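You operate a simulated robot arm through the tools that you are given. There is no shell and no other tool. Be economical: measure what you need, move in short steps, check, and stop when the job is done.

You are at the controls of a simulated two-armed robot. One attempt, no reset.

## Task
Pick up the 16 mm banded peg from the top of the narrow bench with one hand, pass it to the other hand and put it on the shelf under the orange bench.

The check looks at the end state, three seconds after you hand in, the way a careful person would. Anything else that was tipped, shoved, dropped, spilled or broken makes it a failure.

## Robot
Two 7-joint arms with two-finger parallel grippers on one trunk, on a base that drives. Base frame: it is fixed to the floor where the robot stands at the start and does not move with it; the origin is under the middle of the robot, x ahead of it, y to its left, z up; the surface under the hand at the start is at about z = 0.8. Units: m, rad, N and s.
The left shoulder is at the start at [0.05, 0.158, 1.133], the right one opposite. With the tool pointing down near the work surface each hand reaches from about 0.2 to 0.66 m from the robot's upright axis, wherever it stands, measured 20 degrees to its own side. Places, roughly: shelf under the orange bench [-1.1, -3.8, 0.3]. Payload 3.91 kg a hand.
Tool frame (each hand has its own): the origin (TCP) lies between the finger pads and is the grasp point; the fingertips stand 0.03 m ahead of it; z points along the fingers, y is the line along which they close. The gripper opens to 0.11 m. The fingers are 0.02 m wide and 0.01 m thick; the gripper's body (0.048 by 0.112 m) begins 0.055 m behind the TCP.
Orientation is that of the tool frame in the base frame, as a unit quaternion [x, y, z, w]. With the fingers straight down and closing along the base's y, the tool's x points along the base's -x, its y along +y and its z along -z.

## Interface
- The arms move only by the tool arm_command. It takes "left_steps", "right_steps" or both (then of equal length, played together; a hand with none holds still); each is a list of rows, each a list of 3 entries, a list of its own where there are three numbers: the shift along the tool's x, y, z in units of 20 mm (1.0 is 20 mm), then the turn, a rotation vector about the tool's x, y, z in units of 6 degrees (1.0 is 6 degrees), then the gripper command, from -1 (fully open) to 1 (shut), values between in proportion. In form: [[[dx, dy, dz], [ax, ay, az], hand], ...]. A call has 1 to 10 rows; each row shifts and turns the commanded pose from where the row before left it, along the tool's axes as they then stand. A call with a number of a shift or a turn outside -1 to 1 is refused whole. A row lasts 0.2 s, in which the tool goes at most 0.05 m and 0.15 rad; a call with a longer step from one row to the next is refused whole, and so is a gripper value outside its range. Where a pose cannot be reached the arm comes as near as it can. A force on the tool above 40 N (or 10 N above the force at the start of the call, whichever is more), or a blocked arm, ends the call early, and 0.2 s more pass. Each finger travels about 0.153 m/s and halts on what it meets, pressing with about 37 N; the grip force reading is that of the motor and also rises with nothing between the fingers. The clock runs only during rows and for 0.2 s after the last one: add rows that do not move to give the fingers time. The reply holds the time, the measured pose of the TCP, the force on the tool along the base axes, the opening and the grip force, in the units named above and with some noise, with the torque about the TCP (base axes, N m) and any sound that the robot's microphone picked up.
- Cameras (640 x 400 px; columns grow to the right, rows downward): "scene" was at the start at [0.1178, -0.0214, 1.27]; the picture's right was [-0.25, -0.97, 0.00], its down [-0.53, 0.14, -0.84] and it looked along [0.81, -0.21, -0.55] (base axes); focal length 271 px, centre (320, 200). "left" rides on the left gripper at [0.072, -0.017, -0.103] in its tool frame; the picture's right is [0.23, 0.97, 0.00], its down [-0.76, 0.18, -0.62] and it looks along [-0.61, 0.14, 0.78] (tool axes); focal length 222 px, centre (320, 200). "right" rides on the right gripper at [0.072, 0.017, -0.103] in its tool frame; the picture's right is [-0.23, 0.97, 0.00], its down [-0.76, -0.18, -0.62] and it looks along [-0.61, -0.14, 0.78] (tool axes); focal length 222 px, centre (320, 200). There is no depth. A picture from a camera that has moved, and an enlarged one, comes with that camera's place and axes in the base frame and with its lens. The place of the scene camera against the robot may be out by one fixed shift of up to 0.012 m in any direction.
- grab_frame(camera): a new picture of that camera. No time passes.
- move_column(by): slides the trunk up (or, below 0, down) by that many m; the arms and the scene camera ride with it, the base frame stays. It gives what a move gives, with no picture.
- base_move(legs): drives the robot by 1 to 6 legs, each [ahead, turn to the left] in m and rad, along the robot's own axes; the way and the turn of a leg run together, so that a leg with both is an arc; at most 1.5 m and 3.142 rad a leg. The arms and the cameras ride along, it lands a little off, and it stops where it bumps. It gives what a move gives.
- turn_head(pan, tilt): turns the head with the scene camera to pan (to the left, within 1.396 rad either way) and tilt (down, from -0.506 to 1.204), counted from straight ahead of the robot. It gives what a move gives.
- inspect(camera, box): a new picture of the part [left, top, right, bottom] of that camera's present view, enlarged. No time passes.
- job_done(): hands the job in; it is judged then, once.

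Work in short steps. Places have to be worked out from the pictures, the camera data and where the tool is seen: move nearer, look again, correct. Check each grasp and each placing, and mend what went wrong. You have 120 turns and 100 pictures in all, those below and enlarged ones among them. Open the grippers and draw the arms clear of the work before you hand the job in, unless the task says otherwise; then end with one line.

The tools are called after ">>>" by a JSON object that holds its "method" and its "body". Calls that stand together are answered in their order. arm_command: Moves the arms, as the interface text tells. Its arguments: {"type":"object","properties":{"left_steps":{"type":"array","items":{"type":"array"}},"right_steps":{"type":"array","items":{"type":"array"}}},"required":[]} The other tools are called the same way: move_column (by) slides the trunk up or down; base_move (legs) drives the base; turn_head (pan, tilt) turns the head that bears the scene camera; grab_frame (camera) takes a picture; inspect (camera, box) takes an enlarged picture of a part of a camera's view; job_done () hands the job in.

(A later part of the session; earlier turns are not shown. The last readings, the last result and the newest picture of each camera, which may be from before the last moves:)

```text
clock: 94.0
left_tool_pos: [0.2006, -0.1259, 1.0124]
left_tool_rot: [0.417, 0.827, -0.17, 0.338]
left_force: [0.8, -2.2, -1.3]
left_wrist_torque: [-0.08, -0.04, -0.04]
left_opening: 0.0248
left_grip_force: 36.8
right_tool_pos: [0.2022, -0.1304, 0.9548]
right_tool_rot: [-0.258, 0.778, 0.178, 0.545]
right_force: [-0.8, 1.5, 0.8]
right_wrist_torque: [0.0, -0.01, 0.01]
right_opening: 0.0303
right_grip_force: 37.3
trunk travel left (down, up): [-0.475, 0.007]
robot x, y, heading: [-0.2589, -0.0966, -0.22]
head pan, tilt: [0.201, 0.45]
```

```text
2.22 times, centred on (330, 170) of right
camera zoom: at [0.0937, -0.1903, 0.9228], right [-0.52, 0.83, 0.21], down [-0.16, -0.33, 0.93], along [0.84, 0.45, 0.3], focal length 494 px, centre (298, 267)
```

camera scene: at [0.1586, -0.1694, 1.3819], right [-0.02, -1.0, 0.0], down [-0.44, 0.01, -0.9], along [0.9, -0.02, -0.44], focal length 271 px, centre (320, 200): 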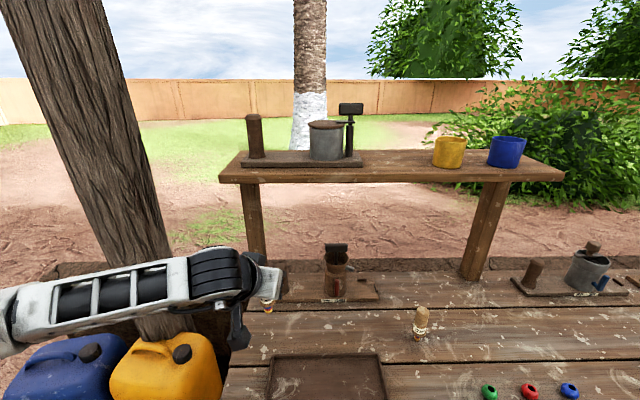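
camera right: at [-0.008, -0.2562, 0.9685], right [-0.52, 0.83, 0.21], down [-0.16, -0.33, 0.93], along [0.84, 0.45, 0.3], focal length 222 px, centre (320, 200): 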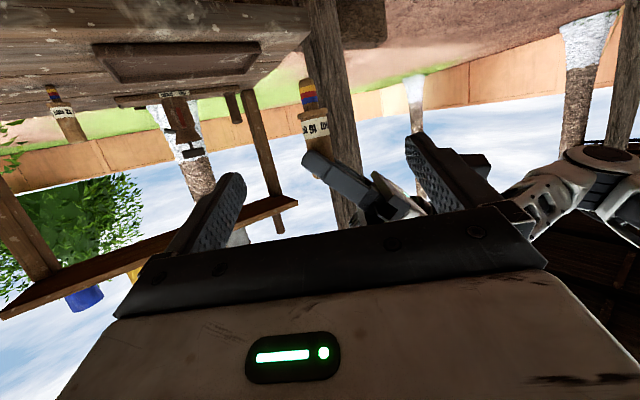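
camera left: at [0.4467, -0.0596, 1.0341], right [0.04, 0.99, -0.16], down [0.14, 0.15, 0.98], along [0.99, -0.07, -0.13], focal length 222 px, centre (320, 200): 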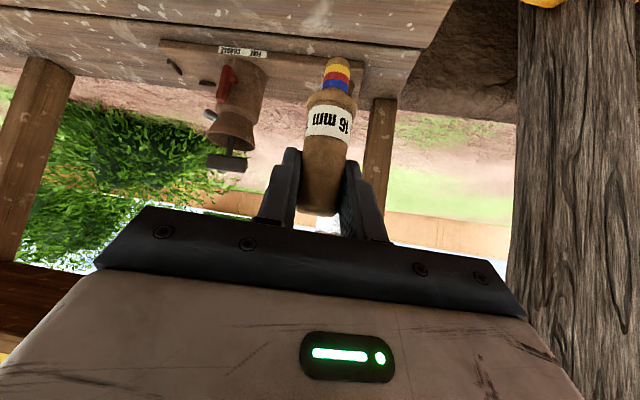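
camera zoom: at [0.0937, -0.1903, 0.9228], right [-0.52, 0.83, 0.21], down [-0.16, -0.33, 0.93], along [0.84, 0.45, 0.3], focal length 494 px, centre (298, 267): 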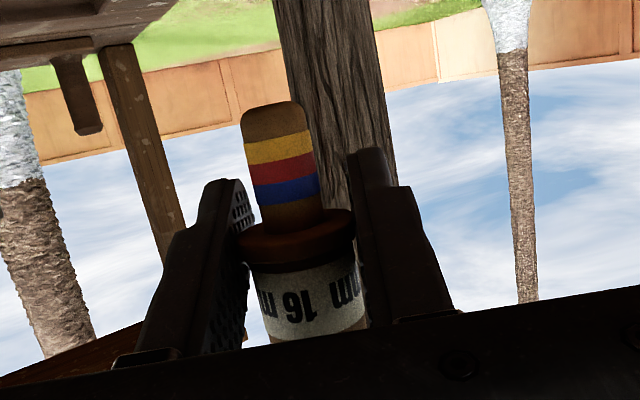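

The collar is gripped: 30 mm opening, 37 N. I open the left gripper only to about 45 mm and check that the peg stays.

>>> {"method": "arm_command", "body": {"left_steps": [[[0, 0, 0], [0, 0, 0], 0.5], [[0, 0, 0], [0, 0, 0], 0.2], [[0, 0, 0], [0, 0, 0], 0.2], [[0, 0, -0.5], [0, 0, 0], 0.2], [[0, 0, -1], [0, 0, 0], 0.2], [[0, 0, -1], [0, 0, 0], 0.2], [[0, 0, -1], [0, 0, 0], 0.2], [[0, 0, -1], [0, 0, 0], 0.2], [[0, 0, -1], [0, 0, 0], 0.2], [[0, 0, -1], [0, 0, 0], 0.2]]}}

>>> {"method": "grab_frame", "body": {"camera": "left"}}

>>> {"method": "grab_frame", "body": {"camera": "right"}}

```text
clock: 96.2
left_tool_pos: [0.1443, -0.0507, 1.1043]
left_tool_rot: [0.418, 0.827, -0.169, 0.337]
left_force: [-0.3, -0.4, -0.3]
left_wrist_torque: [-0.01, 0.0, 0.0]
left_opening: 0.0439
left_grip_force: 0.1
right_tool_pos: [0.2008, -0.1321, 0.9548]
right_tool_rot: [-0.259, 0.778, 0.178, 0.545]
right_force: [0.2, -1.0, 0.6]
right_wrist_torque: [0.0, 0.03, 0.02]
right_opening: 0.0301
right_grip_force: 36.9
trunk travel left (down, up): [-0.475, 0.007]
robot x, y, heading: [-0.2614, -0.0926, -0.219]
head pan, tilt: [0.201, 0.45]
```

```text
49 pictures are left
camera left: at [0.0569, 0.0396, 1.1269], right [0.69, 0.71, -0.16], down [0.21, 0.02, 0.98], along [0.7, -0.71, -0.13], focal length 222 px, centre (320, 200)
```

left: 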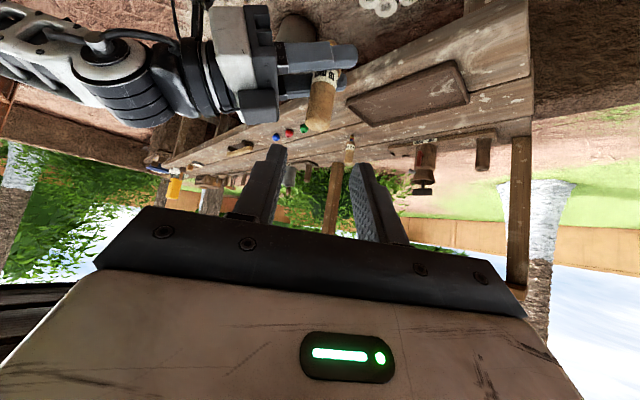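

```text
48 pictures are left
camera right: at [0.0936, -0.1904, 0.9228], right [-0.52, 0.83, 0.21], down [-0.16, -0.33, 0.93], along [0.84, 0.45, 0.3], focal length 222 px, centre (320, 200)
```

right: 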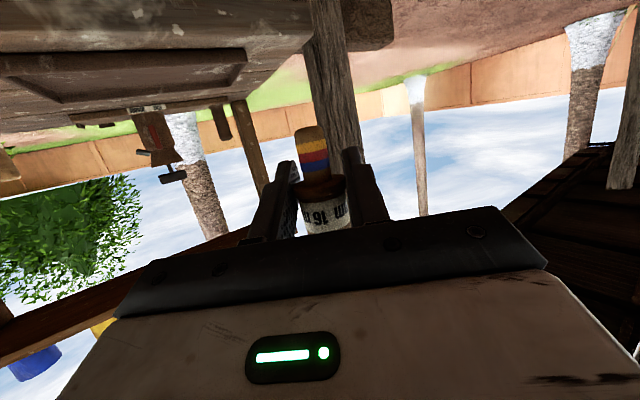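

The peg is now in the right hand and upright. I draw the left hand clear and turn the right hand straight ahead for carrying.

>>> {"method": "arm_command", "body": {"left_steps": [[[0, 0.7, -0.6], [-0.7, 0, -0.715], 0.2], [[0, 0.7, -0.6], [-0.7, 0, -0.715], 0.2], [[0, 0.7, -0.3], [-0.7, 0, -0.715], 0.2], [[0, 0.7, 0], [-0.7, 0, -0.715], 0.2], [[0, 0.7, 0], [-0.7, 0, -0.715], 0.2], [[0, 0.7, 0], [-0.7, 0, -0.715], 0.2], [[0, 0, 0], [-0.7, 0, -0.715], 0.2], [[0, 0, 0], [0, 0, 0], 0.2], [[0, 0, 0], [0, 0, 0], 0.2]], "right_steps": [[[0, -0.5, -0.3], [0, 0, 0], 1], [[0, -0.9, -0.2], [0.94, 0, 0.342], 1], [[0, -0.9, -0.2], [0.94, 0, 0.342], 1], [[0, -0.9, -0.2], [0.94, 0, 0.342], 1], [[0, -0.9, -0.2], [0.94, 0, 0.342], 1], [[0, -0.9, -0.2], [0.94, 0, 0.342], 1], [[0, -0.9, -0.2], [0.94, 0, 0.342], 1], [[0, -0.9, -0.2], [0.94, 0, 0.342], 1], [[0, -0.9, -0.2], [0.94, 0, 0.342], 1]]}}

>>> {"method": "turn_head", "body": {"pan": -1.3, "tilt": 0.35}}

>>> {"method": "grab_frame", "body": {"camera": "scene"}}

```text
clock: 98.2
left_tool_pos: [0.1815, 0.03, 1.1258]
left_tool_rot: [0.093, 0.921, -0.037, 0.376]
left_force: [-0.6, -0.2, 0.3]
left_wrist_torque: [-0.01, -0.01, 0.04]
left_opening: 0.0441
left_grip_force: 0.1
right_tool_pos: [0.2263, -0.3217, 0.9354]
right_tool_rot: [-0.078, 0.818, 0.065, 0.566]
right_force: [0.9, 0.1, -0.5]
right_wrist_torque: [-0.01, -0.03, 0.0]
right_opening: 0.03
right_grip_force: 37.8
right hand out of reach, approached as far as the arm can: row 3, 4, 5, 6, 7, 8, 9
trunk travel left (down, up): [-0.475, 0.007]
robot x, y, heading: [-0.2584, -0.0941, -0.217]
head pan, tilt: [0.201, 0.45]
```

```text
clock: 99.8
left_tool_pos: [0.181, 0.0284, 1.1263]
left_tool_rot: [0.093, 0.921, -0.037, 0.375]
left_force: [0.5, -0.3, -0.4]
left_wrist_torque: [0.01, -0.01, -0.01]
left_opening: 0.0441
left_grip_force: 0.1
right_tool_pos: [0.2286, -0.3209, 0.9357]
right_tool_rot: [-0.079, 0.818, 0.065, 0.565]
right_force: [0.2, -0.1, 0.9]
right_wrist_torque: [-0.03, -0.01, 0.0]
right_opening: 0.0299
right_grip_force: 37.1
trunk travel left (down, up): [-0.475, 0.007]
robot x, y, heading: [-0.2586, -0.096, -0.216]
head pan, tilt: [-1.3, 0.351]
```

```text
47 pictures are left
camera scene: at [-0.2237, -0.1951, 1.3911], right [-1.0, -0.05, 0.0], down [-0.02, 0.34, -0.94], along [0.05, -0.94, -0.34], focal length 271 px, centre (320, 200)
```

scene: 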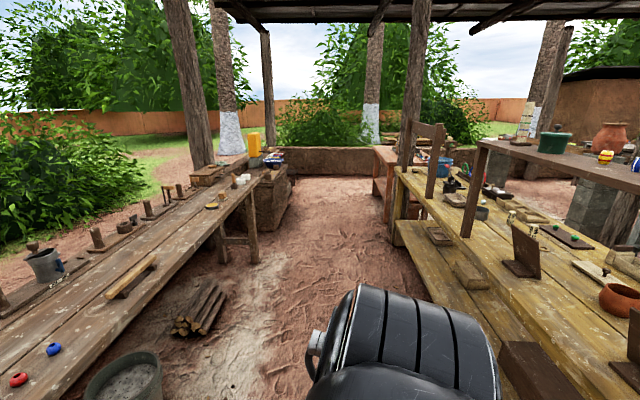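

The orange bench should appear near pixel (398, 187), beyond the yellow bench. I zoom in there.

>>> {"method": "inspect", "body": {"camera": "scene", "box": [320, 110, 480, 210]}}

```text
4.00 times, centred on (400, 160) of scene
camera zoom: at [-0.2237, -0.1951, 1.3911], right [-1.0, -0.05, 0.0], down [-0.02, 0.34, -0.94], along [0.05, -0.94, -0.34], focal length 1082 px, centre (0, 360)
```

zoom: 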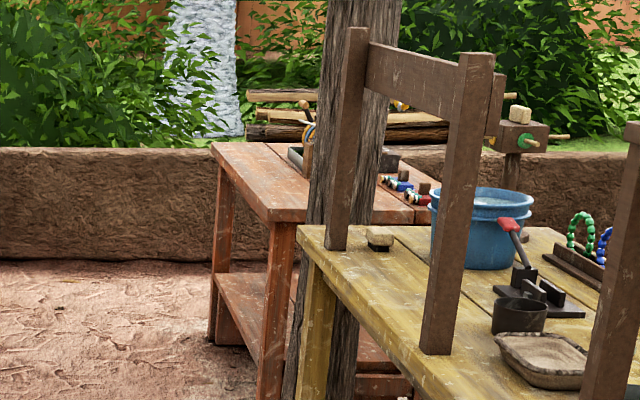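

The orange bench's aisle edge is at about x = -0.8, y from -3.1 to -4.2, and its shelf is at z of about 0.28, open to the aisle. I drive into the middle of the aisle, turn toward -y, and go the first stretch.

>>> {"method": "base_move", "body": {"legs": [[0.16, 0], [0, -1.35]]}}

>>> {"method": "turn_head", "body": {"pan": 0, "tilt": 0.4}}

>>> {"method": "grab_frame", "body": {"camera": "scene"}}

```text
clock: 104.5
left_tool_pos: [0.1213, -0.528, 1.1245]
left_tool_rot: [0.643, 0.666, -0.262, 0.272]
left_force: [0.6, -0.3, 0.4]
left_wrist_torque: [0.02, 0.01, 0.02]
left_opening: 0.0437
left_grip_force: 0.1
right_tool_pos: [-0.2081, -0.6552, 0.9363]
right_tool_rot: [0.445, 0.692, -0.299, 0.484]
right_force: [-0.2, -0.3, 0.0]
right_wrist_torque: [-0.03, 0.01, 0.03]
right_opening: 0.0298
right_grip_force: 37.4
trunk travel left (down, up): [-0.475, 0.007]
robot x, y, heading: [-0.1025, -0.1291, -1.553]
head pan, tilt: [-1.3, 0.351]
```

```text
clock: 106.0
left_tool_pos: [0.1204, -0.5281, 1.1254]
left_tool_rot: [0.643, 0.667, -0.261, 0.273]
left_force: [1.0, 0.0, -0.4]
left_wrist_torque: [0.03, 0.01, -0.02]
left_opening: 0.0438
left_grip_force: 0.0
right_tool_pos: [-0.2082, -0.6554, 0.935]
right_tool_rot: [0.444, 0.692, -0.299, 0.485]
right_force: [0.0, 0.3, -0.4]
right_wrist_torque: [0.04, -0.01, -0.03]
right_opening: 0.0299
right_grip_force: 37.0
trunk travel left (down, up): [-0.475, 0.007]
robot x, y, heading: [-0.102, -0.1288, -1.552]
head pan, tilt: [0.0, 0.4]
```

```text
45 pictures are left
camera scene: at [-0.1095, -0.2608, 1.3866], right [-1.0, -0.02, 0.0], down [-0.01, 0.39, -0.92], along [0.02, -0.92, -0.39], focal length 271 px, centre (320, 200)
```

scene: 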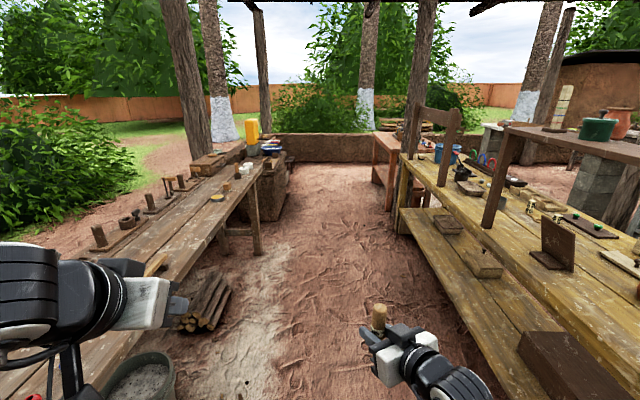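

The aisle ahead is clear, so I drive two legs along it and look again.

>>> {"method": "base_move", "body": {"legs": [[1.2, -0.01], [1.0, 0]]}}

>>> {"method": "turn_head", "body": {"pan": -0.5, "tilt": 0.5}}

>>> {"method": "grab_frame", "body": {"camera": "scene"}}

```text
clock: 116.9
left_tool_pos: [0.0861, -2.7418, 1.1256]
left_tool_rot: [0.656, 0.653, -0.268, 0.267]
left_force: [-0.9, -0.3, 0.5]
left_wrist_torque: [0.03, 0.01, -0.01]
left_opening: 0.0441
left_grip_force: 0.1
right_tool_pos: [-0.2482, -2.8533, 0.9359]
right_tool_rot: [0.459, 0.682, -0.309, 0.478]
right_force: [0.2, 0.4, -0.1]
right_wrist_torque: [0.0, 0.01, 0.0]
right_opening: 0.0299
right_grip_force: 36.5
trunk travel left (down, up): [-0.475, 0.007]
robot x, y, heading: [-0.1193, -2.3309, -1.594]
head pan, tilt: [0.0, 0.4]
```

```text
clock: 117.8
left_tool_pos: [0.0864, -2.7408, 1.1266]
left_tool_rot: [0.656, 0.654, -0.267, 0.267]
left_force: [0.0, 0.6, -0.2]
left_wrist_torque: [0.01, -0.04, 0.02]
left_opening: 0.0442
left_grip_force: 0.1
right_tool_pos: [-0.2485, -2.8537, 0.9367]
right_tool_rot: [0.458, 0.683, -0.308, 0.479]
right_force: [0.5, 0.5, -0.7]
right_wrist_torque: [-0.04, 0.03, -0.01]
right_opening: 0.0299
right_grip_force: 36.9
trunk travel left (down, up): [-0.475, 0.007]
robot x, y, heading: [-0.1202, -2.3306, -1.593]
head pan, tilt: [-0.499, 0.499]
```

```text
44 pictures are left
camera scene: at [-0.1756, -2.4502, 1.3775], right [-0.87, 0.5, 0.0], down [0.24, 0.42, -0.88], along [-0.44, -0.76, -0.48], focal length 271 px, centre (320, 200)
```

scene: 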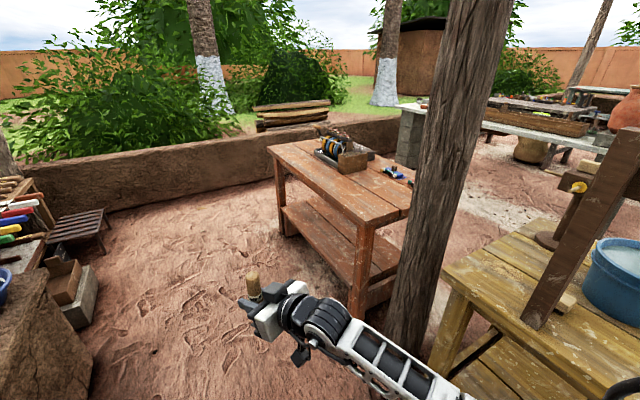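

The orange bench is clear to see. Its top edge is at x of about -0.82, and the empty shelf has its front edge at x of about -0.87 and its top near z = 0.28, from y -3.3 to -4.2. I drive on and turn to face it.

>>> {"method": "base_move", "body": {"legs": [[1.5, 0.02], [0, -1.56]]}}

>>> {"method": "turn_head", "body": {"pan": 0, "tilt": 0.8}}

>>> {"method": "grab_frame", "body": {"camera": "scene"}}

```text
clock: 129.2
left_tool_pos: [-0.5624, -4.0734, 1.126]
left_tool_rot: [0.926, -0.002, -0.378, 0.001]
left_force: [-0.2, 0.6, 0.3]
left_wrist_torque: [0.01, -0.04, 0.02]
left_opening: 0.0441
left_grip_force: 0.2
right_tool_pos: [-0.6758, -3.7391, 0.9366]
right_tool_rot: [0.807, 0.159, -0.556, 0.121]
right_force: [0.5, -0.3, -0.7]
right_wrist_torque: [0.01, 0.01, 0.01]
right_opening: 0.0298
right_grip_force: 36.9
trunk travel left (down, up): [-0.475, 0.007]
robot x, y, heading: [-0.1553, -3.8686, 3.114]
head pan, tilt: [-0.499, 0.499]
```

```text
clock: 130.2
left_tool_pos: [-0.5619, -4.0742, 1.125]
left_tool_rot: [0.926, -0.003, -0.378, -0.001]
left_force: [0.8, -0.1, 0.4]
left_wrist_torque: [-0.01, -0.03, 0.01]
left_opening: 0.0441
left_grip_force: 0.1
right_tool_pos: [-0.6751, -3.7391, 0.9361]
right_tool_rot: [0.806, 0.158, -0.557, 0.12]
right_force: [-0.3, 0.1, -0.2]
right_wrist_torque: [0.01, 0.02, -0.01]
right_opening: 0.0298
right_grip_force: 37.1
trunk travel left (down, up): [-0.475, 0.007]
robot x, y, heading: [-0.151, -3.8657, 3.12]
head pan, tilt: [0.0, 0.799]
```

```text
43 pictures are left
camera scene: at [-0.2829, -3.8633, 1.3515], right [0.03, 1.0, 0.0], down [0.72, -0.02, -0.7], along [-0.7, 0.02, -0.72], focal length 271 px, centre (320, 200)
```

scene: 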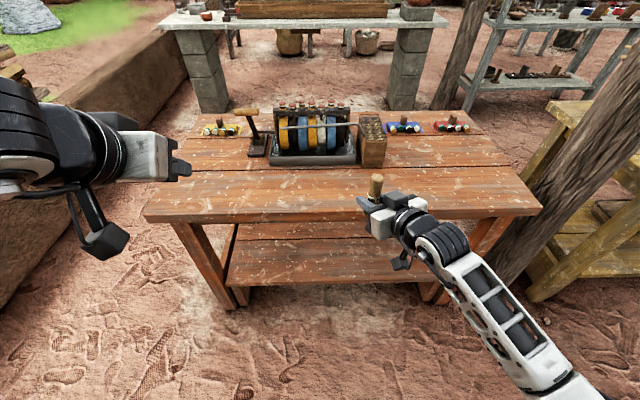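

The robot faces the bench well and the peg is upright. I pull the left hand back a bit and lower the trunk by 0.42 m.

>>> {"method": "arm_command", "body": {"left_steps": [[[0.7, 0, -0.7], [0, 0, 0], 0.2], [[0.7, 0, -0.7], [0, 0, 0], 0.2], [[0.7, 0, -0.7], [0, 0, 0], 0.2], [[0.7, 0, -0.7], [0, 0, 0], 0.2]]}}

>>> {"method": "move_column", "body": {"by": -0.42}}

>>> {"method": "grab_frame", "body": {"camera": "scene"}}

>>> {"method": "grab_frame", "body": {"camera": "right"}}

```text
clock: 131.2
left_tool_pos: [-0.5584, -4.0726, 1.1324]
left_tool_rot: [0.926, -0.003, -0.378, 0.0]
left_force: [-0.4, 0.0, -0.1]
left_wrist_torque: [0.0, -0.03, 0.0]
left_opening: 0.0439
left_grip_force: 0.1
left hand out of reach, approached as far as the arm can: row 1, 2, 3, 4
right_tool_pos: [-0.6747, -3.7384, 0.9355]
right_tool_rot: [0.807, 0.158, -0.557, 0.119]
right_force: [0.4, 0.7, -0.8]
right_wrist_torque: [0.01, 0.0, -0.02]
right_opening: 0.0299
right_grip_force: 37.1
trunk travel left (down, up): [-0.475, 0.007]
robot x, y, heading: [-0.1541, -3.8674, 3.118]
head pan, tilt: [0.0, 0.799]
```

```text
refused: -0.42 is not a number from -0.4 to 0.4
```

```text
42 pictures are left
camera scene: at [-0.2829, -3.8635, 1.3515], right [0.03, 1.0, 0.0], down [0.72, -0.02, -0.7], along [-0.7, 0.02, -0.72], focal length 271 px, centre (320, 200)
```

scene: 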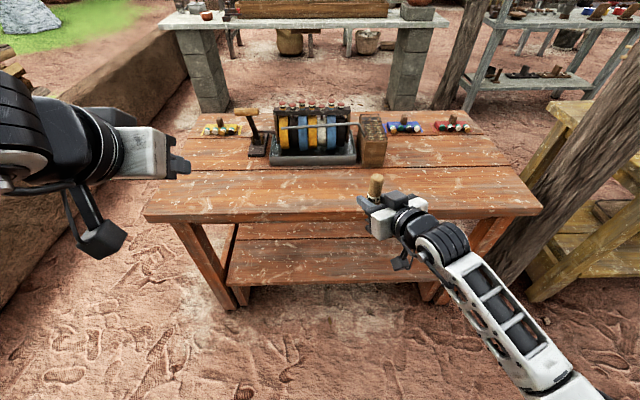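

```text
41 pictures are left
camera right: at [-0.5562, -3.7079, 0.9052], right [0.3, -0.93, 0.23], down [0.22, 0.3, 0.93], along [-0.93, -0.23, 0.29], focal length 222 px, centre (320, 200)
```

right: 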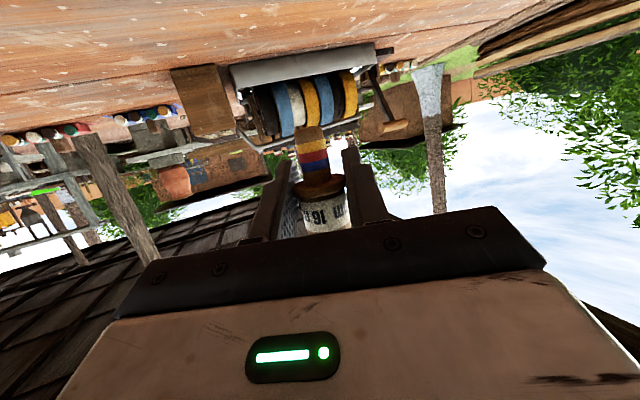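

The trunk move is limited to 0.4 m a call, so I lower it by 0.4 m.

>>> {"method": "move_column", "body": {"by": -0.4}}

>>> {"method": "grab_frame", "body": {"camera": "scene"}}

>>> {"method": "grab_frame", "body": {"camera": "right"}}

```text
clock: 135.0
left_tool_pos: [-0.5588, -4.0722, 0.731]
left_tool_rot: [0.926, -0.001, -0.377, 0.001]
left_force: [-0.3, -0.1, -0.5]
left_wrist_torque: [0.02, 0.01, -0.02]
left_opening: 0.0439
left_grip_force: 0.1
right_tool_pos: [-0.6767, -3.7383, 0.5361]
right_tool_rot: [0.807, 0.157, -0.557, 0.119]
right_force: [0.8, 0.2, -0.4]
right_wrist_torque: [0.02, 0.0, -0.01]
right_opening: 0.0298
right_grip_force: 37.1
trunk travel left (down, up): [-0.075, 0.407]
robot x, y, heading: [-0.1562, -3.8721, 3.119]
head pan, tilt: [0.0, 0.799]
```

```text
40 pictures are left
camera scene: at [-0.2829, -3.8634, 0.9515], right [0.03, 1.0, 0.0], down [0.72, -0.02, -0.7], along [-0.7, 0.02, -0.72], focal length 271 px, centre (320, 200)
```

scene: 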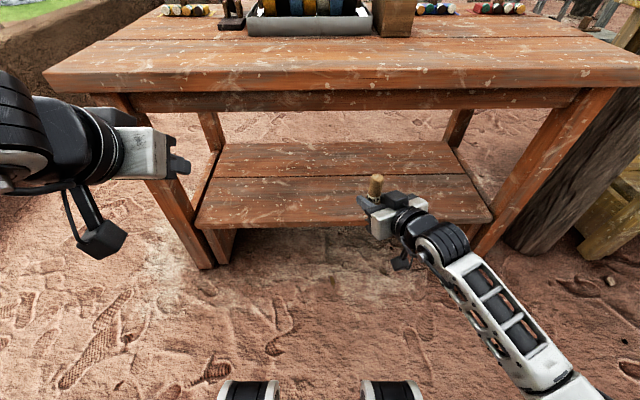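

```text
39 pictures are left
camera right: at [-0.5562, -3.7079, 0.5052], right [0.3, -0.93, 0.23], down [0.22, 0.3, 0.93], along [-0.93, -0.23, 0.29], focal length 222 px, centre (320, 200)
```

right: 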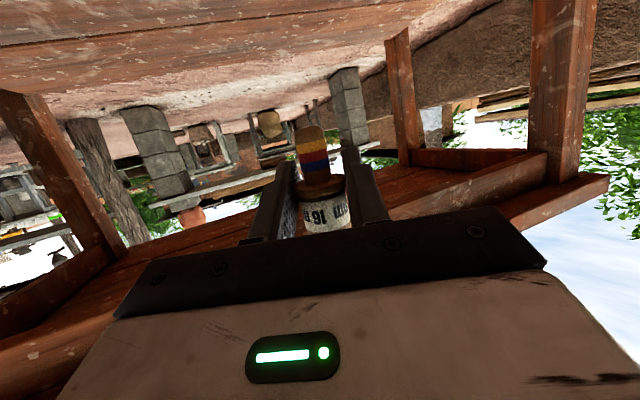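

The shelf's front edge comes out at x of about -0.87, its top at z of 0.25 to 0.28, and it runs back to x = -1.30. I lower the right hand 10 cm and then drive ahead 0.12 m.

>>> {"method": "arm_command", "body": {"right_steps": [[[0.936, 0, 0.352], [0, 0, 0], 1], [[0.936, 0, 0.352], [0, 0, 0], 1], [[0.936, 0, 0.352], [0, 0, 0], 1], [[0.936, 0, 0.352], [0, 0, 0], 1], [[0.936, 0, 0.352], [0, 0, 0], 1], [[0, 0, 0], [0, 0, 0], 1]]}}

>>> {"method": "base_move", "body": {"legs": [[0.12, 0]]}}

>>> {"method": "grab_frame", "body": {"camera": "scene"}}

>>> {"method": "grab_frame", "body": {"camera": "right"}}

```text
clock: 136.4
left_tool_pos: [-0.5584, -4.071, 0.7312]
left_tool_rot: [0.926, -0.003, -0.377, 0.0]
left_force: [0.1, 0.5, 0.1]
left_wrist_torque: [-0.03, 0.01, 0.02]
left_opening: 0.0439
left_grip_force: 0.1
right_tool_pos: [-0.6776, -3.7349, 0.4371]
right_tool_rot: [0.807, 0.159, -0.556, 0.124]
right_force: [-0.2, -0.7, 0.2]
right_wrist_torque: [0.03, 0.0, 0.0]
right_opening: 0.0301
right_grip_force: 37.1
right hand out of reach, approached as far as the arm can: row 3
trunk travel left (down, up): [-0.075, 0.407]
robot x, y, heading: [-0.1565, -3.8688, 3.115]
head pan, tilt: [0.0, 0.799]
```

```text
clock: 137.7
left_tool_pos: [-0.679, -4.068, 0.732]
left_tool_rot: [0.926, -0.005, -0.378, -0.001]
left_force: [-0.2, -0.2, -0.2]
left_wrist_torque: [-0.01, 0.0, -0.01]
left_opening: 0.0439
left_grip_force: 0.0
right_tool_pos: [-0.7967, -3.7297, 0.4364]
right_tool_rot: [0.807, 0.158, -0.556, 0.123]
right_force: [-0.3, 0.6, -0.2]
right_wrist_torque: [0.0, 0.02, 0.0]
right_opening: 0.03
right_grip_force: 36.6
trunk travel left (down, up): [-0.075, 0.407]
robot x, y, heading: [-0.2728, -3.862, 3.117]
head pan, tilt: [0.0, 0.799]
```

```text
38 pictures are left
camera scene: at [-0.4018, -3.8601, 0.9515], right [0.03, 1.0, 0.0], down [0.72, -0.02, -0.7], along [-0.7, 0.02, -0.72], focal length 271 px, centre (320, 200)
```

scene: 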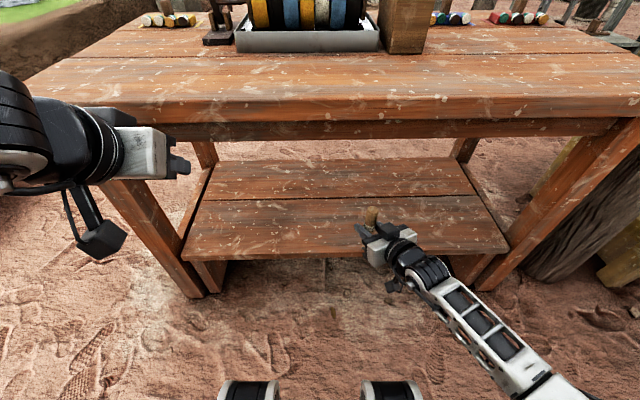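

```text
37 pictures are left
camera right: at [-0.6776, -3.6982, 0.4059], right [0.31, -0.92, 0.23], down [0.21, 0.31, 0.93], along [-0.93, -0.23, 0.29], focal length 222 px, centre (320, 200)
```

right: 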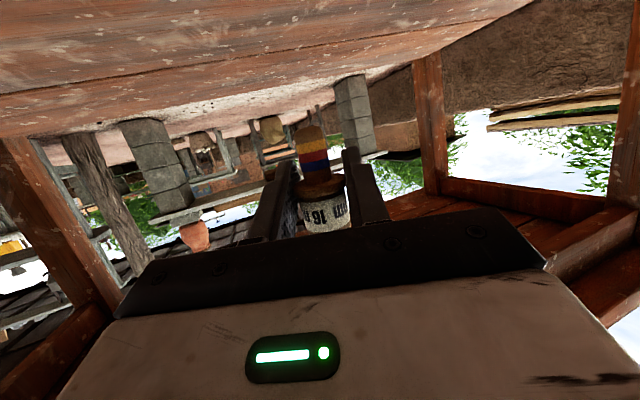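

The triangulated shelf front is x of about -0.865, with its top at z of about 0.255. I move the peg in over the shelf, toward x of about -0.935 at a TCP height of 0.36.

>>> {"method": "arm_command", "body": {"right_steps": [[[0.156, -0.144, 0.98], [0, 0, 0], 1], [[0.156, -0.144, 0.98], [0, 0, 0], 1], [[0.156, -0.144, 0.98], [0, 0, 0], 1], [[0.156, -0.144, 0.98], [0, 0, 0], 1], [[0.156, -0.144, 0.98], [0, 0, 0], 1], [[0.156, -0.144, 0.98], [0, 0, 0], 1], [[0.156, -0.144, 0.98], [0, 0, 0], 1], [[0.156, -0.144, 0.98], [0, 0, 0], 1], [[0, 0, 0], [0, 0, 0], 1]]}}

>>> {"method": "grab_frame", "body": {"camera": "right"}}

>>> {"method": "inspect", "body": {"camera": "scene", "box": [280, 140, 520, 290]}}

```text
clock: 139.7
left_tool_pos: [-0.6775, -4.0669, 0.7319]
left_tool_rot: [0.926, -0.004, -0.378, -0.001]
left_force: [0.9, -0.1, -0.2]
left_wrist_torque: [-0.01, 0.03, 0.01]
left_opening: 0.0437
left_grip_force: 0.1
right_tool_pos: [-0.9065, -3.7583, 0.371]
right_tool_rot: [0.807, 0.159, -0.556, 0.124]
right_force: [0.2, 0.5, -0.6]
right_wrist_torque: [-0.02, -0.02, -0.01]
right_opening: 0.0299
right_grip_force: 36.8
right hand out of reach, approached as far as the arm can: row 7, 8
trunk travel left (down, up): [-0.075, 0.407]
robot x, y, heading: [-0.2731, -3.8645, 3.115]
head pan, tilt: [0.0, 0.799]
```

```text
36 pictures are left
camera right: at [-0.7882, -3.7263, 0.3405], right [0.31, -0.92, 0.24], down [0.21, 0.31, 0.93], along [-0.93, -0.23, 0.29], focal length 222 px, centre (320, 200)
```

right: 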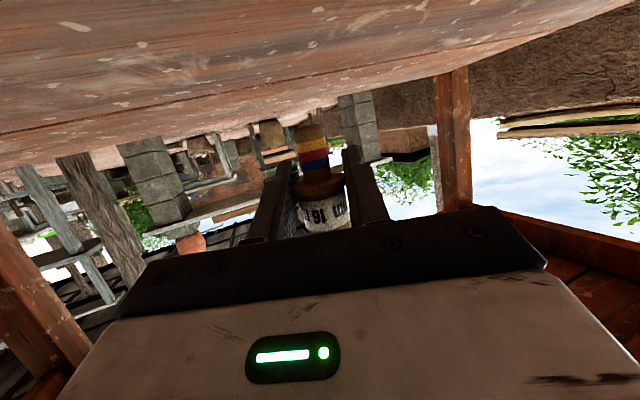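

```text
2.67 times, centred on (400, 215) of scene
camera zoom: at [-0.4019, -3.8601, 0.9515], right [0.03, 1.0, 0.0], down [0.72, -0.02, -0.7], along [-0.7, 0.02, -0.72], focal length 722 px, centre (107, 160)
```

zoom: 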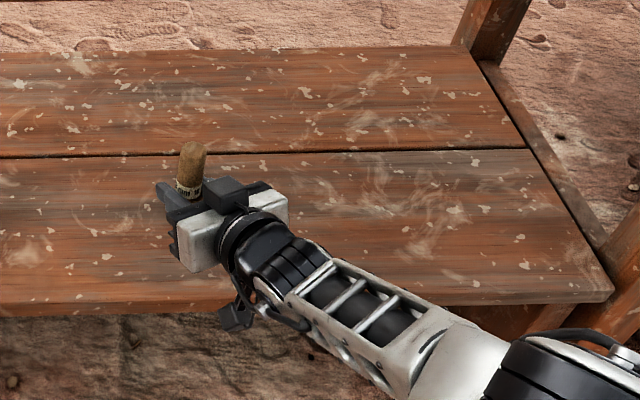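

The arm is at its reach limit at x = -0.907, so I drive ahead 4 cm and then lower the trunk by 5 cm.

>>> {"method": "base_move", "body": {"legs": [[0.04, 0]]}}

>>> {"method": "move_column", "body": {"by": -0.05}}

>>> {"method": "inspect", "body": {"camera": "scene", "box": [280, 160, 480, 300]}}

>>> {"method": "grab_frame", "body": {"camera": "right"}}

```text
clock: 140.5
left_tool_pos: [-0.7192, -4.0666, 0.7328]
left_tool_rot: [0.926, -0.003, -0.377, 0.0]
left_force: [0.3, 0.8, -0.1]
left_wrist_torque: [0.0, 0.01, 0.03]
left_opening: 0.044
left_grip_force: 0.1
right_tool_pos: [-0.948, -3.7567, 0.3703]
right_tool_rot: [0.807, 0.158, -0.556, 0.123]
right_force: [-1.9, -0.1, -0.4]
right_wrist_torque: [0.01, 0.0, 0.02]
right_opening: 0.03
right_grip_force: 37.5
trunk travel left (down, up): [-0.075, 0.407]
robot x, y, heading: [-0.3135, -3.866, 3.113]
head pan, tilt: [0.0, 0.799]
```

```text
clock: 141.4
left_tool_pos: [-0.7188, -4.0666, 0.6823]
left_tool_rot: [0.926, -0.004, -0.378, -0.001]
left_force: [0.2, 0.4, 0.5]
left_wrist_torque: [-0.04, 0.02, 0.01]
left_opening: 0.0441
left_grip_force: 0.0
right_tool_pos: [-0.9489, -3.7572, 0.3207]
right_tool_rot: [0.807, 0.158, -0.556, 0.123]
right_force: [0.9, -0.1, -0.1]
right_wrist_torque: [0.01, 0.0, 0.02]
right_opening: 0.0298
right_grip_force: 37.4
trunk travel left (down, up): [-0.025, 0.457]
robot x, y, heading: [-0.3158, -3.8628, 3.112]
head pan, tilt: [0.0, 0.799]
```

```text
2.86 times, centred on (380, 230) of scene
camera zoom: at [-0.4418, -3.859, 0.9015], right [0.03, 1.0, 0.0], down [0.72, -0.02, -0.7], along [-0.7, 0.02, -0.72], focal length 773 px, centre (149, 114)
```

zoom: 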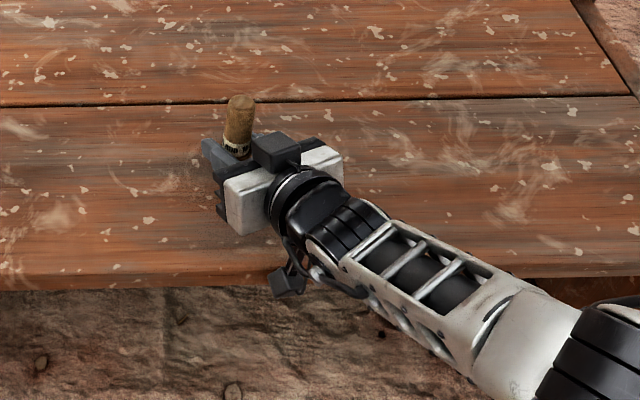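

```text
33 pictures are left
camera right: at [-0.828, -3.7251, 0.2904], right [0.31, -0.92, 0.23], down [0.21, 0.31, 0.93], along [-0.93, -0.23, 0.29], focal length 222 px, centre (320, 200)
```

right: 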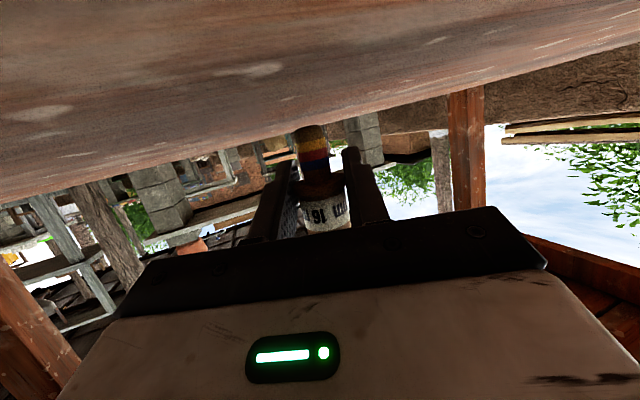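

From the low view, the shelf's far edge gives a surface at z of about 0.28, so the tip is about 1 cm above it. I lower in small steps and watch the force.

>>> {"method": "arm_command", "body": {"right_steps": [[[0.14, 0, 0.053], [0, 0, 0], 1], [[0.14, 0, 0.053], [0, 0, 0], 1], [[0, 0, 0], [0, 0, 0], 1]]}}

>>> {"method": "inspect", "body": {"camera": "right", "box": [240, 80, 400, 240]}}

```text
clock: 142.2
left_tool_pos: [-0.7181, -4.0673, 0.6819]
left_tool_rot: [0.926, -0.004, -0.378, -0.001]
left_force: [0.0, -0.2, 0.7]
left_wrist_torque: [0.0, 0.01, -0.02]
left_opening: 0.0438
left_grip_force: 0.1
right_tool_pos: [-0.9462, -3.7557, 0.3166]
right_tool_rot: [0.807, 0.159, -0.556, 0.123]
right_force: [0.5, 0.0, 0.4]
right_wrist_torque: [0.01, 0.01, 0.0]
right_opening: 0.0301
right_grip_force: 36.4
trunk travel left (down, up): [-0.025, 0.457]
robot x, y, heading: [-0.317, -3.8623, 3.112]
head pan, tilt: [0.0, 0.799]
```

```text
2.50 times, centred on (320, 160) of right
camera zoom: at [-0.8273, -3.7248, 0.2861], right [0.31, -0.92, 0.23], down [0.21, 0.31, 0.93], along [-0.93, -0.23, 0.29], focal length 555 px, centre (320, 300)
```

zoom: 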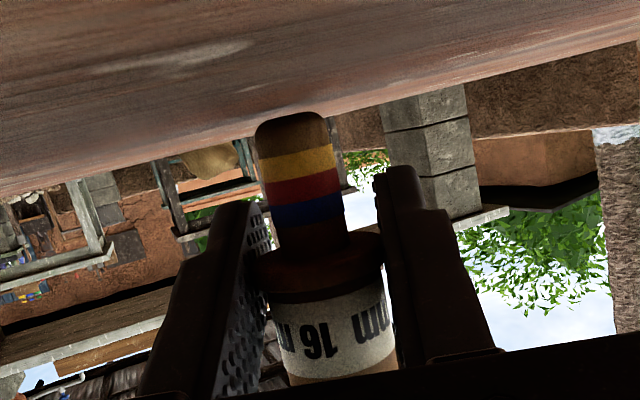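

The tip reads z of about 0.282 and the shelf about 0.274. I go on down in 2 mm steps.

>>> {"method": "arm_command", "body": {"right_steps": [[[0.1, 0, 0.037], [0, 0, 0], 1], [[0.1, 0, 0.037], [0, 0, 0], 1], [[0.1, 0, 0.037], [0, 0, 0], 1], [[0, 0, 0], [0, 0, 0], 1]]}}

```text
clock: 143.2
left_tool_pos: [-0.7185, -4.0662, 0.6825]
left_tool_rot: [0.926, -0.005, -0.378, -0.001]
left_force: [0.0, -0.5, -0.3]
left_wrist_torque: [-0.04, -0.01, -0.02]
left_opening: 0.0439
left_grip_force: 0.2
right_tool_pos: [-0.946, -3.7579, 0.3159]
right_tool_rot: [0.806, 0.158, -0.556, 0.123]
right_force: [0.6, 1.0, -1.0]
right_wrist_torque: [-0.01, 0.01, -0.01]
right_opening: 0.0299
right_grip_force: 36.8
right hand out of reach, approached as far as the arm can: row 1
trunk travel left (down, up): [-0.025, 0.457]
robot x, y, heading: [-0.3093, -3.8639, 3.11]
head pan, tilt: [0.0, 0.799]
```

The arm is at its reach limit for going down, so I use the trunk instead, 5 mm at a time.

>>> {"method": "move_column", "body": {"by": -0.006}}

>>> {"method": "inspect", "body": {"camera": "right", "box": [240, 80, 400, 240]}}

```text
clock: 143.8
left_tool_pos: [-0.7175, -4.0659, 0.6772]
left_tool_rot: [0.925, -0.004, -0.379, -0.001]
left_force: [-0.3, 0.4, -0.4]
left_wrist_torque: [0.03, 0.03, 0.02]
left_opening: 0.0437
left_grip_force: 0.0
right_tool_pos: [-0.9479, -3.7575, 0.3152]
right_tool_rot: [0.804, 0.159, -0.559, 0.125]
right_force: [10.6, 2.6, 25.2]
right_wrist_torque: [0.15, -0.61, -0.28]
right_opening: 0.0297
right_grip_force: 36.9
trunk travel left (down, up): [-0.019, 0.463]
robot x, y, heading: [-0.312, -3.8638, 3.116]
head pan, tilt: [0.0, 0.799]
```

```text
2.50 times, centred on (320, 160) of right
camera zoom: at [-0.829, -3.7256, 0.2827], right [0.31, -0.92, 0.24], down [0.22, 0.31, 0.92], along [-0.93, -0.23, 0.3], focal length 555 px, centre (320, 300)
```

zoom: 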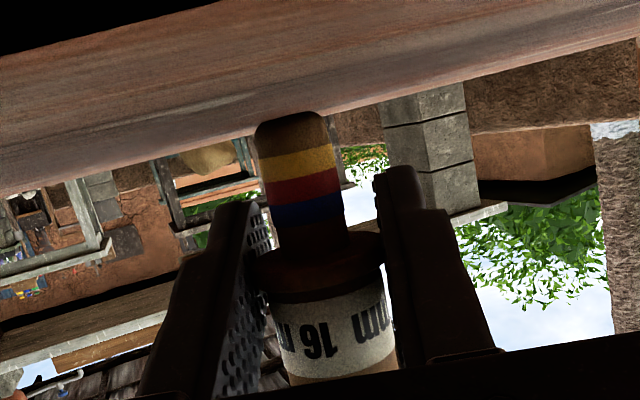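

The force jumped to +25 N in z and +10 N in x, while the picture still shows the tip about 6 mm above the shelf (z of about 0.274). The camera housing is probably touching the shelf's front edge. I raise the trunk 8 mm and draw the hand back 2.5 cm.

>>> {"method": "move_column", "body": {"by": 0.012}}

>>> {"method": "arm_command", "body": {"right_steps": [[[0.21, 0.24, -0.54], [0, 0, 0], 1], [[0.21, 0.24, -0.54], [0, 0, 0], 1], [[0, 0, 0], [0, 0, 0], 1]]}}

>>> {"method": "inspect", "body": {"camera": "scene", "box": [280, 160, 480, 300]}}

>>> {"method": "inspect", "body": {"camera": "right", "box": [240, 80, 400, 240]}}

```text
clock: 144.4
left_tool_pos: [-0.7181, -4.0659, 0.6882]
left_tool_rot: [0.926, -0.004, -0.378, -0.002]
left_force: [-0.5, -0.3, -0.5]
left_wrist_torque: [0.02, 0.03, 0.0]
left_opening: 0.0439
left_grip_force: 0.1
right_tool_pos: [-0.9453, -3.7552, 0.3198]
right_tool_rot: [0.808, 0.159, -0.555, 0.122]
right_force: [0.1, 0.7, -0.4]
right_wrist_torque: [0.0, -0.02, -0.01]
right_opening: 0.0299
right_grip_force: 36.9
trunk travel left (down, up): [-0.031, 0.451]
robot x, y, heading: [-0.3132, -3.863, 3.117]
head pan, tilt: [0.0, 0.799]
```

```text
clock: 145.2
left_tool_pos: [-0.7175, -4.0675, 0.6885]
left_tool_rot: [0.925, -0.005, -0.379, -0.001]
left_force: [0.0, 1.2, -0.5]
left_wrist_torque: [0.0, -0.03, -0.01]
left_opening: 0.044
left_grip_force: 0.0
right_tool_pos: [-0.9365, -3.7571, 0.3146]
right_tool_rot: [0.803, 0.159, -0.56, 0.124]
right_force: [-6.9, 3.5, 18.8]
right_wrist_torque: [0.06, 0.26, -0.03]
right_opening: 0.0301
right_grip_force: 37.1
right hand out of reach, approached as far as the arm can: row 1, 2
trunk travel left (down, up): [-0.031, 0.451]
robot x, y, heading: [-0.3109, -3.8656, 3.112]
head pan, tilt: [0.0, 0.799]
```

```text
2.86 times, centred on (380, 230) of scene
camera zoom: at [-0.4407, -3.8592, 0.9081], right [0.03, 1.0, 0.0], down [0.72, -0.02, -0.7], along [-0.7, 0.02, -0.72], focal length 773 px, centre (149, 114)
```

zoom: 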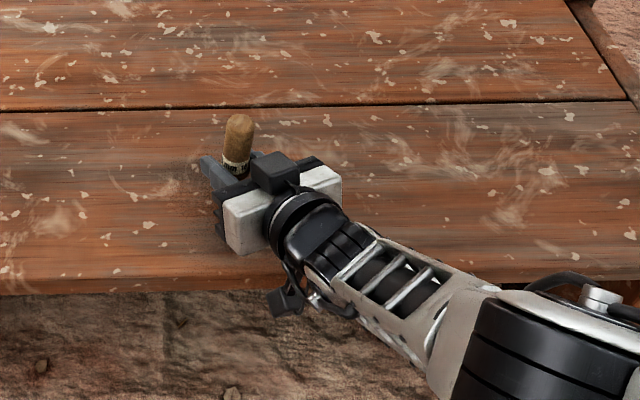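

```text
2.50 times, centred on (320, 160) of right
camera zoom: at [-0.8171, -3.7263, 0.2825], right [0.31, -0.92, 0.23], down [0.22, 0.31, 0.92], along [-0.92, -0.23, 0.3], focal length 555 px, centre (320, 300)
```

zoom: 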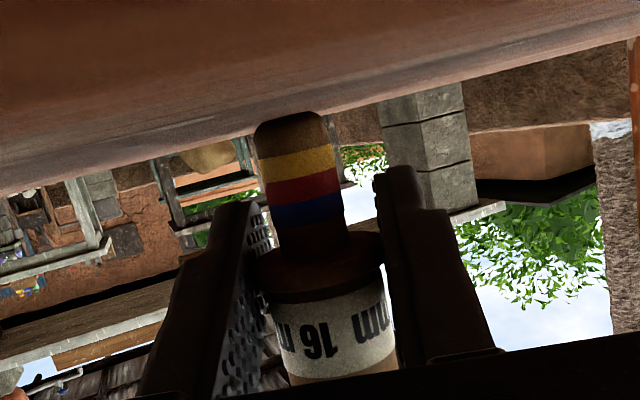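

Force and torque now match a contact right below the TCP, at the peg's tip. It first touched at a TCP height of about 0.3155 both times, so the peg is standing on the shelf. I ease the pressure by raising the trunk 3 mm.

>>> {"method": "move_column", "body": {"by": 0.003}}

>>> {"method": "inspect", "body": {"camera": "scene", "box": [330, 180, 410, 240]}}

```text
clock: 145.7
left_tool_pos: [-0.7165, -4.0659, 0.6911]
left_tool_rot: [0.926, -0.004, -0.379, -0.001]
left_force: [0.4, -0.7, 0.0]
left_wrist_torque: [0.01, 0.02, 0.01]
left_opening: 0.0439
left_grip_force: 0.1
right_tool_pos: [-0.9338, -3.7582, 0.3143]
right_tool_rot: [0.805, 0.159, -0.558, 0.123]
right_force: [-3.5, 0.6, 16.1]
right_wrist_torque: [0.01, 0.18, 0.02]
right_opening: 0.0298
right_grip_force: 36.8
trunk travel left (down, up): [-0.034, 0.448]
robot x, y, heading: [-0.3129, -3.8611, 3.113]
head pan, tilt: [0.0, 0.799]
```

```text
6.67 times, centred on (370, 210) of scene
camera zoom: at [-0.4408, -3.8592, 0.9107], right [0.03, 1.0, 0.0], down [0.72, -0.02, -0.7], along [-0.7, 0.02, -0.72], focal length 1804 px, centre (-13, 133)
```

zoom: 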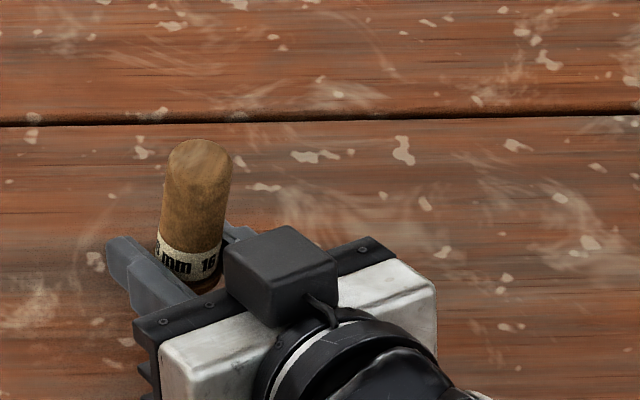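

There is still 16 N of contact force, so I raise the trunk another 4 mm.

>>> {"method": "move_column", "body": {"by": 0.004}}

```text
clock: 146.2
left_tool_pos: [-0.717, -4.0667, 0.6945]
left_tool_rot: [0.926, -0.004, -0.378, -0.001]
left_force: [0.2, -1.0, -0.4]
left_wrist_torque: [-0.04, -0.02, -0.03]
left_opening: 0.0441
left_grip_force: 0.1
right_tool_pos: [-0.9317, -3.7576, 0.3139]
right_tool_rot: [0.808, 0.158, -0.555, 0.122]
right_force: [1.7, -1.4, 5.8]
right_wrist_torque: [-0.03, 0.01, -0.01]
right_opening: 0.0299
right_grip_force: 37.3
trunk travel left (down, up): [-0.038, 0.444]
robot x, y, heading: [-0.3138, -3.8632, 3.113]
head pan, tilt: [0.0, 0.799]
```

There is only a light 6 N contact now, and the peg is upright within about 2 degrees. I open the right gripper slowly.

>>> {"method": "arm_command", "body": {"right_steps": [[[0, 0, 0], [0, 0, 0], 0.42], [[0, 0, 0], [0, 0, 0], 0.36], [[0, 0, 0], [0, 0, 0], 0.3], [[0, 0, 0], [0, 0, 0], 0.2], [[0, 0, 0], [0, 0, 0], 0.1], [[0, 0, 0], [0, 0, 0], 0.0], [[0, 0, 0], [0, 0, 0], -0.1]]}}

>>> {"method": "inspect", "body": {"camera": "scene", "box": [330, 180, 410, 240]}}

>>> {"method": "inspect", "body": {"camera": "right", "box": [240, 80, 400, 240]}}

```text
clock: 147.8
left_tool_pos: [-0.7173, -4.0662, 0.6953]
left_tool_rot: [0.926, -0.005, -0.378, -0.002]
left_force: [0.9, 1.1, -0.7]
left_wrist_torque: [0.01, 0.04, -0.02]
left_opening: 0.0439
left_grip_force: 0.1
right_tool_pos: [-0.9337, -3.7575, 0.3158]
right_tool_rot: [0.806, 0.159, -0.556, 0.124]
right_force: [-0.5, 0.6, -0.1]
right_wrist_torque: [0.01, 0.03, -0.03]
right_opening: 0.0604
right_grip_force: 0.0
trunk travel left (down, up): [-0.038, 0.444]
robot x, y, heading: [-0.3167, -3.861, 3.112]
head pan, tilt: [0.0, 0.799]
```

```text
6.67 times, centred on (370, 210) of scene
camera zoom: at [-0.4418, -3.859, 0.9145], right [0.03, 1.0, 0.0], down [0.72, -0.02, -0.7], along [-0.7, 0.02, -0.72], focal length 1804 px, centre (-13, 133)
```

zoom: 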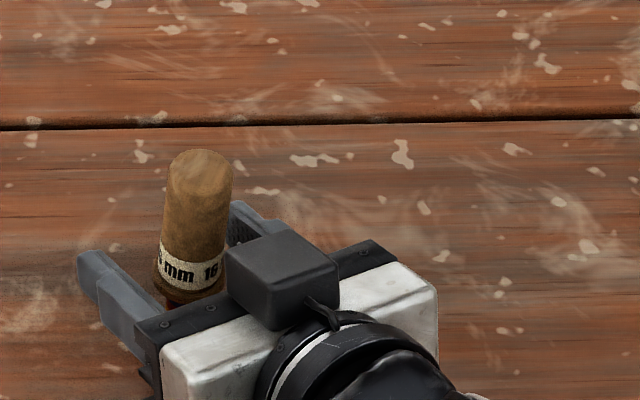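

```text
2.50 times, centred on (320, 160) of right
camera zoom: at [-0.8141, -3.726, 0.2855], right [0.31, -0.92, 0.23], down [0.21, 0.31, 0.93], along [-0.93, -0.23, 0.29], focal length 555 px, centre (320, 300)
```

zoom: 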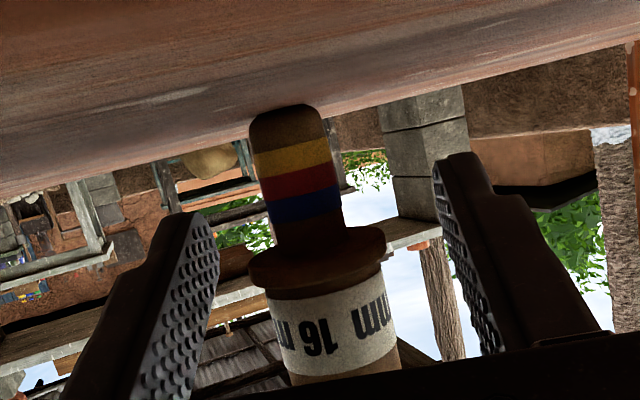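

The peg stands freely on its own on the shelf, centred between the fingers. I open fully and back the base straight out, since the fingers have ample side clearance.

>>> {"method": "arm_command", "body": {"right_steps": [[[0, 0, 0], [0, 0, 0], -0.5], [[0, 0, 0], [0, 0, 0], -1], [[0, 0, 0], [0, 0, 0], -1]]}}

>>> {"method": "base_move", "body": {"legs": [[-0.2, 0]]}}

>>> {"method": "grab_frame", "body": {"camera": "scene"}}

>>> {"method": "grab_frame", "body": {"camera": "right"}}

```text
clock: 148.7
left_tool_pos: [-0.719, -4.0662, 0.6951]
left_tool_rot: [0.926, -0.005, -0.378, -0.001]
left_force: [0.2, -0.3, 1.1]
left_wrist_torque: [0.04, -0.02, -0.02]
left_opening: 0.0439
left_grip_force: 0.2
right_tool_pos: [-0.9331, -3.758, 0.3159]
right_tool_rot: [0.807, 0.158, -0.556, 0.123]
right_force: [0.0, 0.4, -0.3]
right_wrist_torque: [0.0, -0.02, 0.02]
right_opening: 0.1099
right_grip_force: 0.1
trunk travel left (down, up): [-0.038, 0.444]
robot x, y, heading: [-0.3099, -3.8626, 3.116]
head pan, tilt: [0.0, 0.799]
```

```text
clock: 150.3
left_tool_pos: [-0.5191, -4.07, 0.695]
left_tool_rot: [0.926, -0.008, -0.378, -0.002]
left_force: [0.7, -0.5, 0.3]
left_wrist_torque: [-0.01, -0.02, 0.01]
left_opening: 0.044
left_grip_force: 0.1
right_tool_pos: [-0.731, -3.7591, 0.3153]
right_tool_rot: [0.807, 0.156, -0.556, 0.122]
right_force: [-0.1, 0.9, -0.3]
right_wrist_torque: [-0.01, 0.01, -0.02]
right_opening: 0.1099
right_grip_force: 0.1
trunk travel left (down, up): [-0.038, 0.444]
robot x, y, heading: [-0.1108, -3.8713, 3.109]
head pan, tilt: [0.0, 0.799]
```

```text
25 pictures are left
camera scene: at [-0.2409, -3.8643, 0.9145], right [0.03, 1.0, 0.0], down [0.72, -0.02, -0.7], along [-0.7, 0.02, -0.72], focal length 271 px, centre (320, 200)
```

scene: 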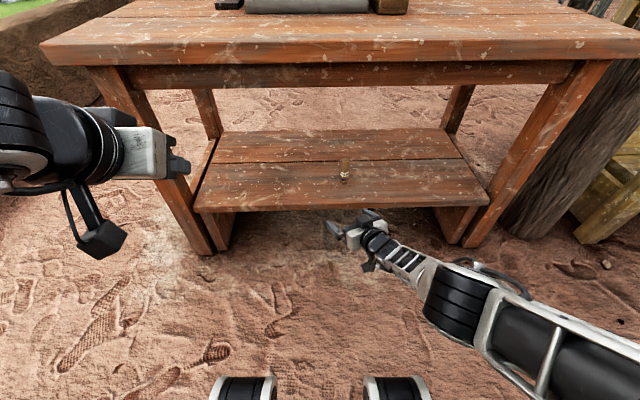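

```text
24 pictures are left
camera right: at [-0.6121, -3.7287, 0.2854], right [0.3, -0.92, 0.23], down [0.21, 0.31, 0.93], along [-0.93, -0.23, 0.29], focal length 222 px, centre (320, 200)
```

right: 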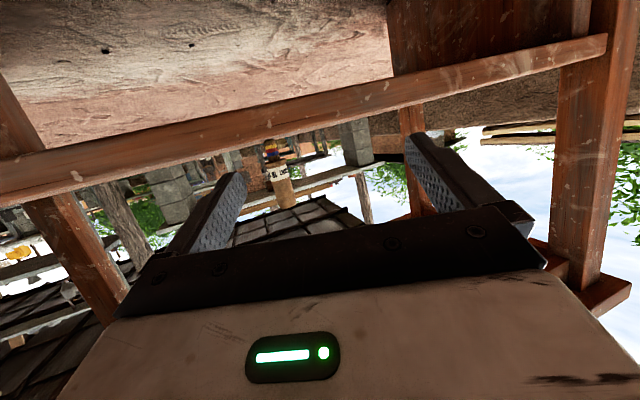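

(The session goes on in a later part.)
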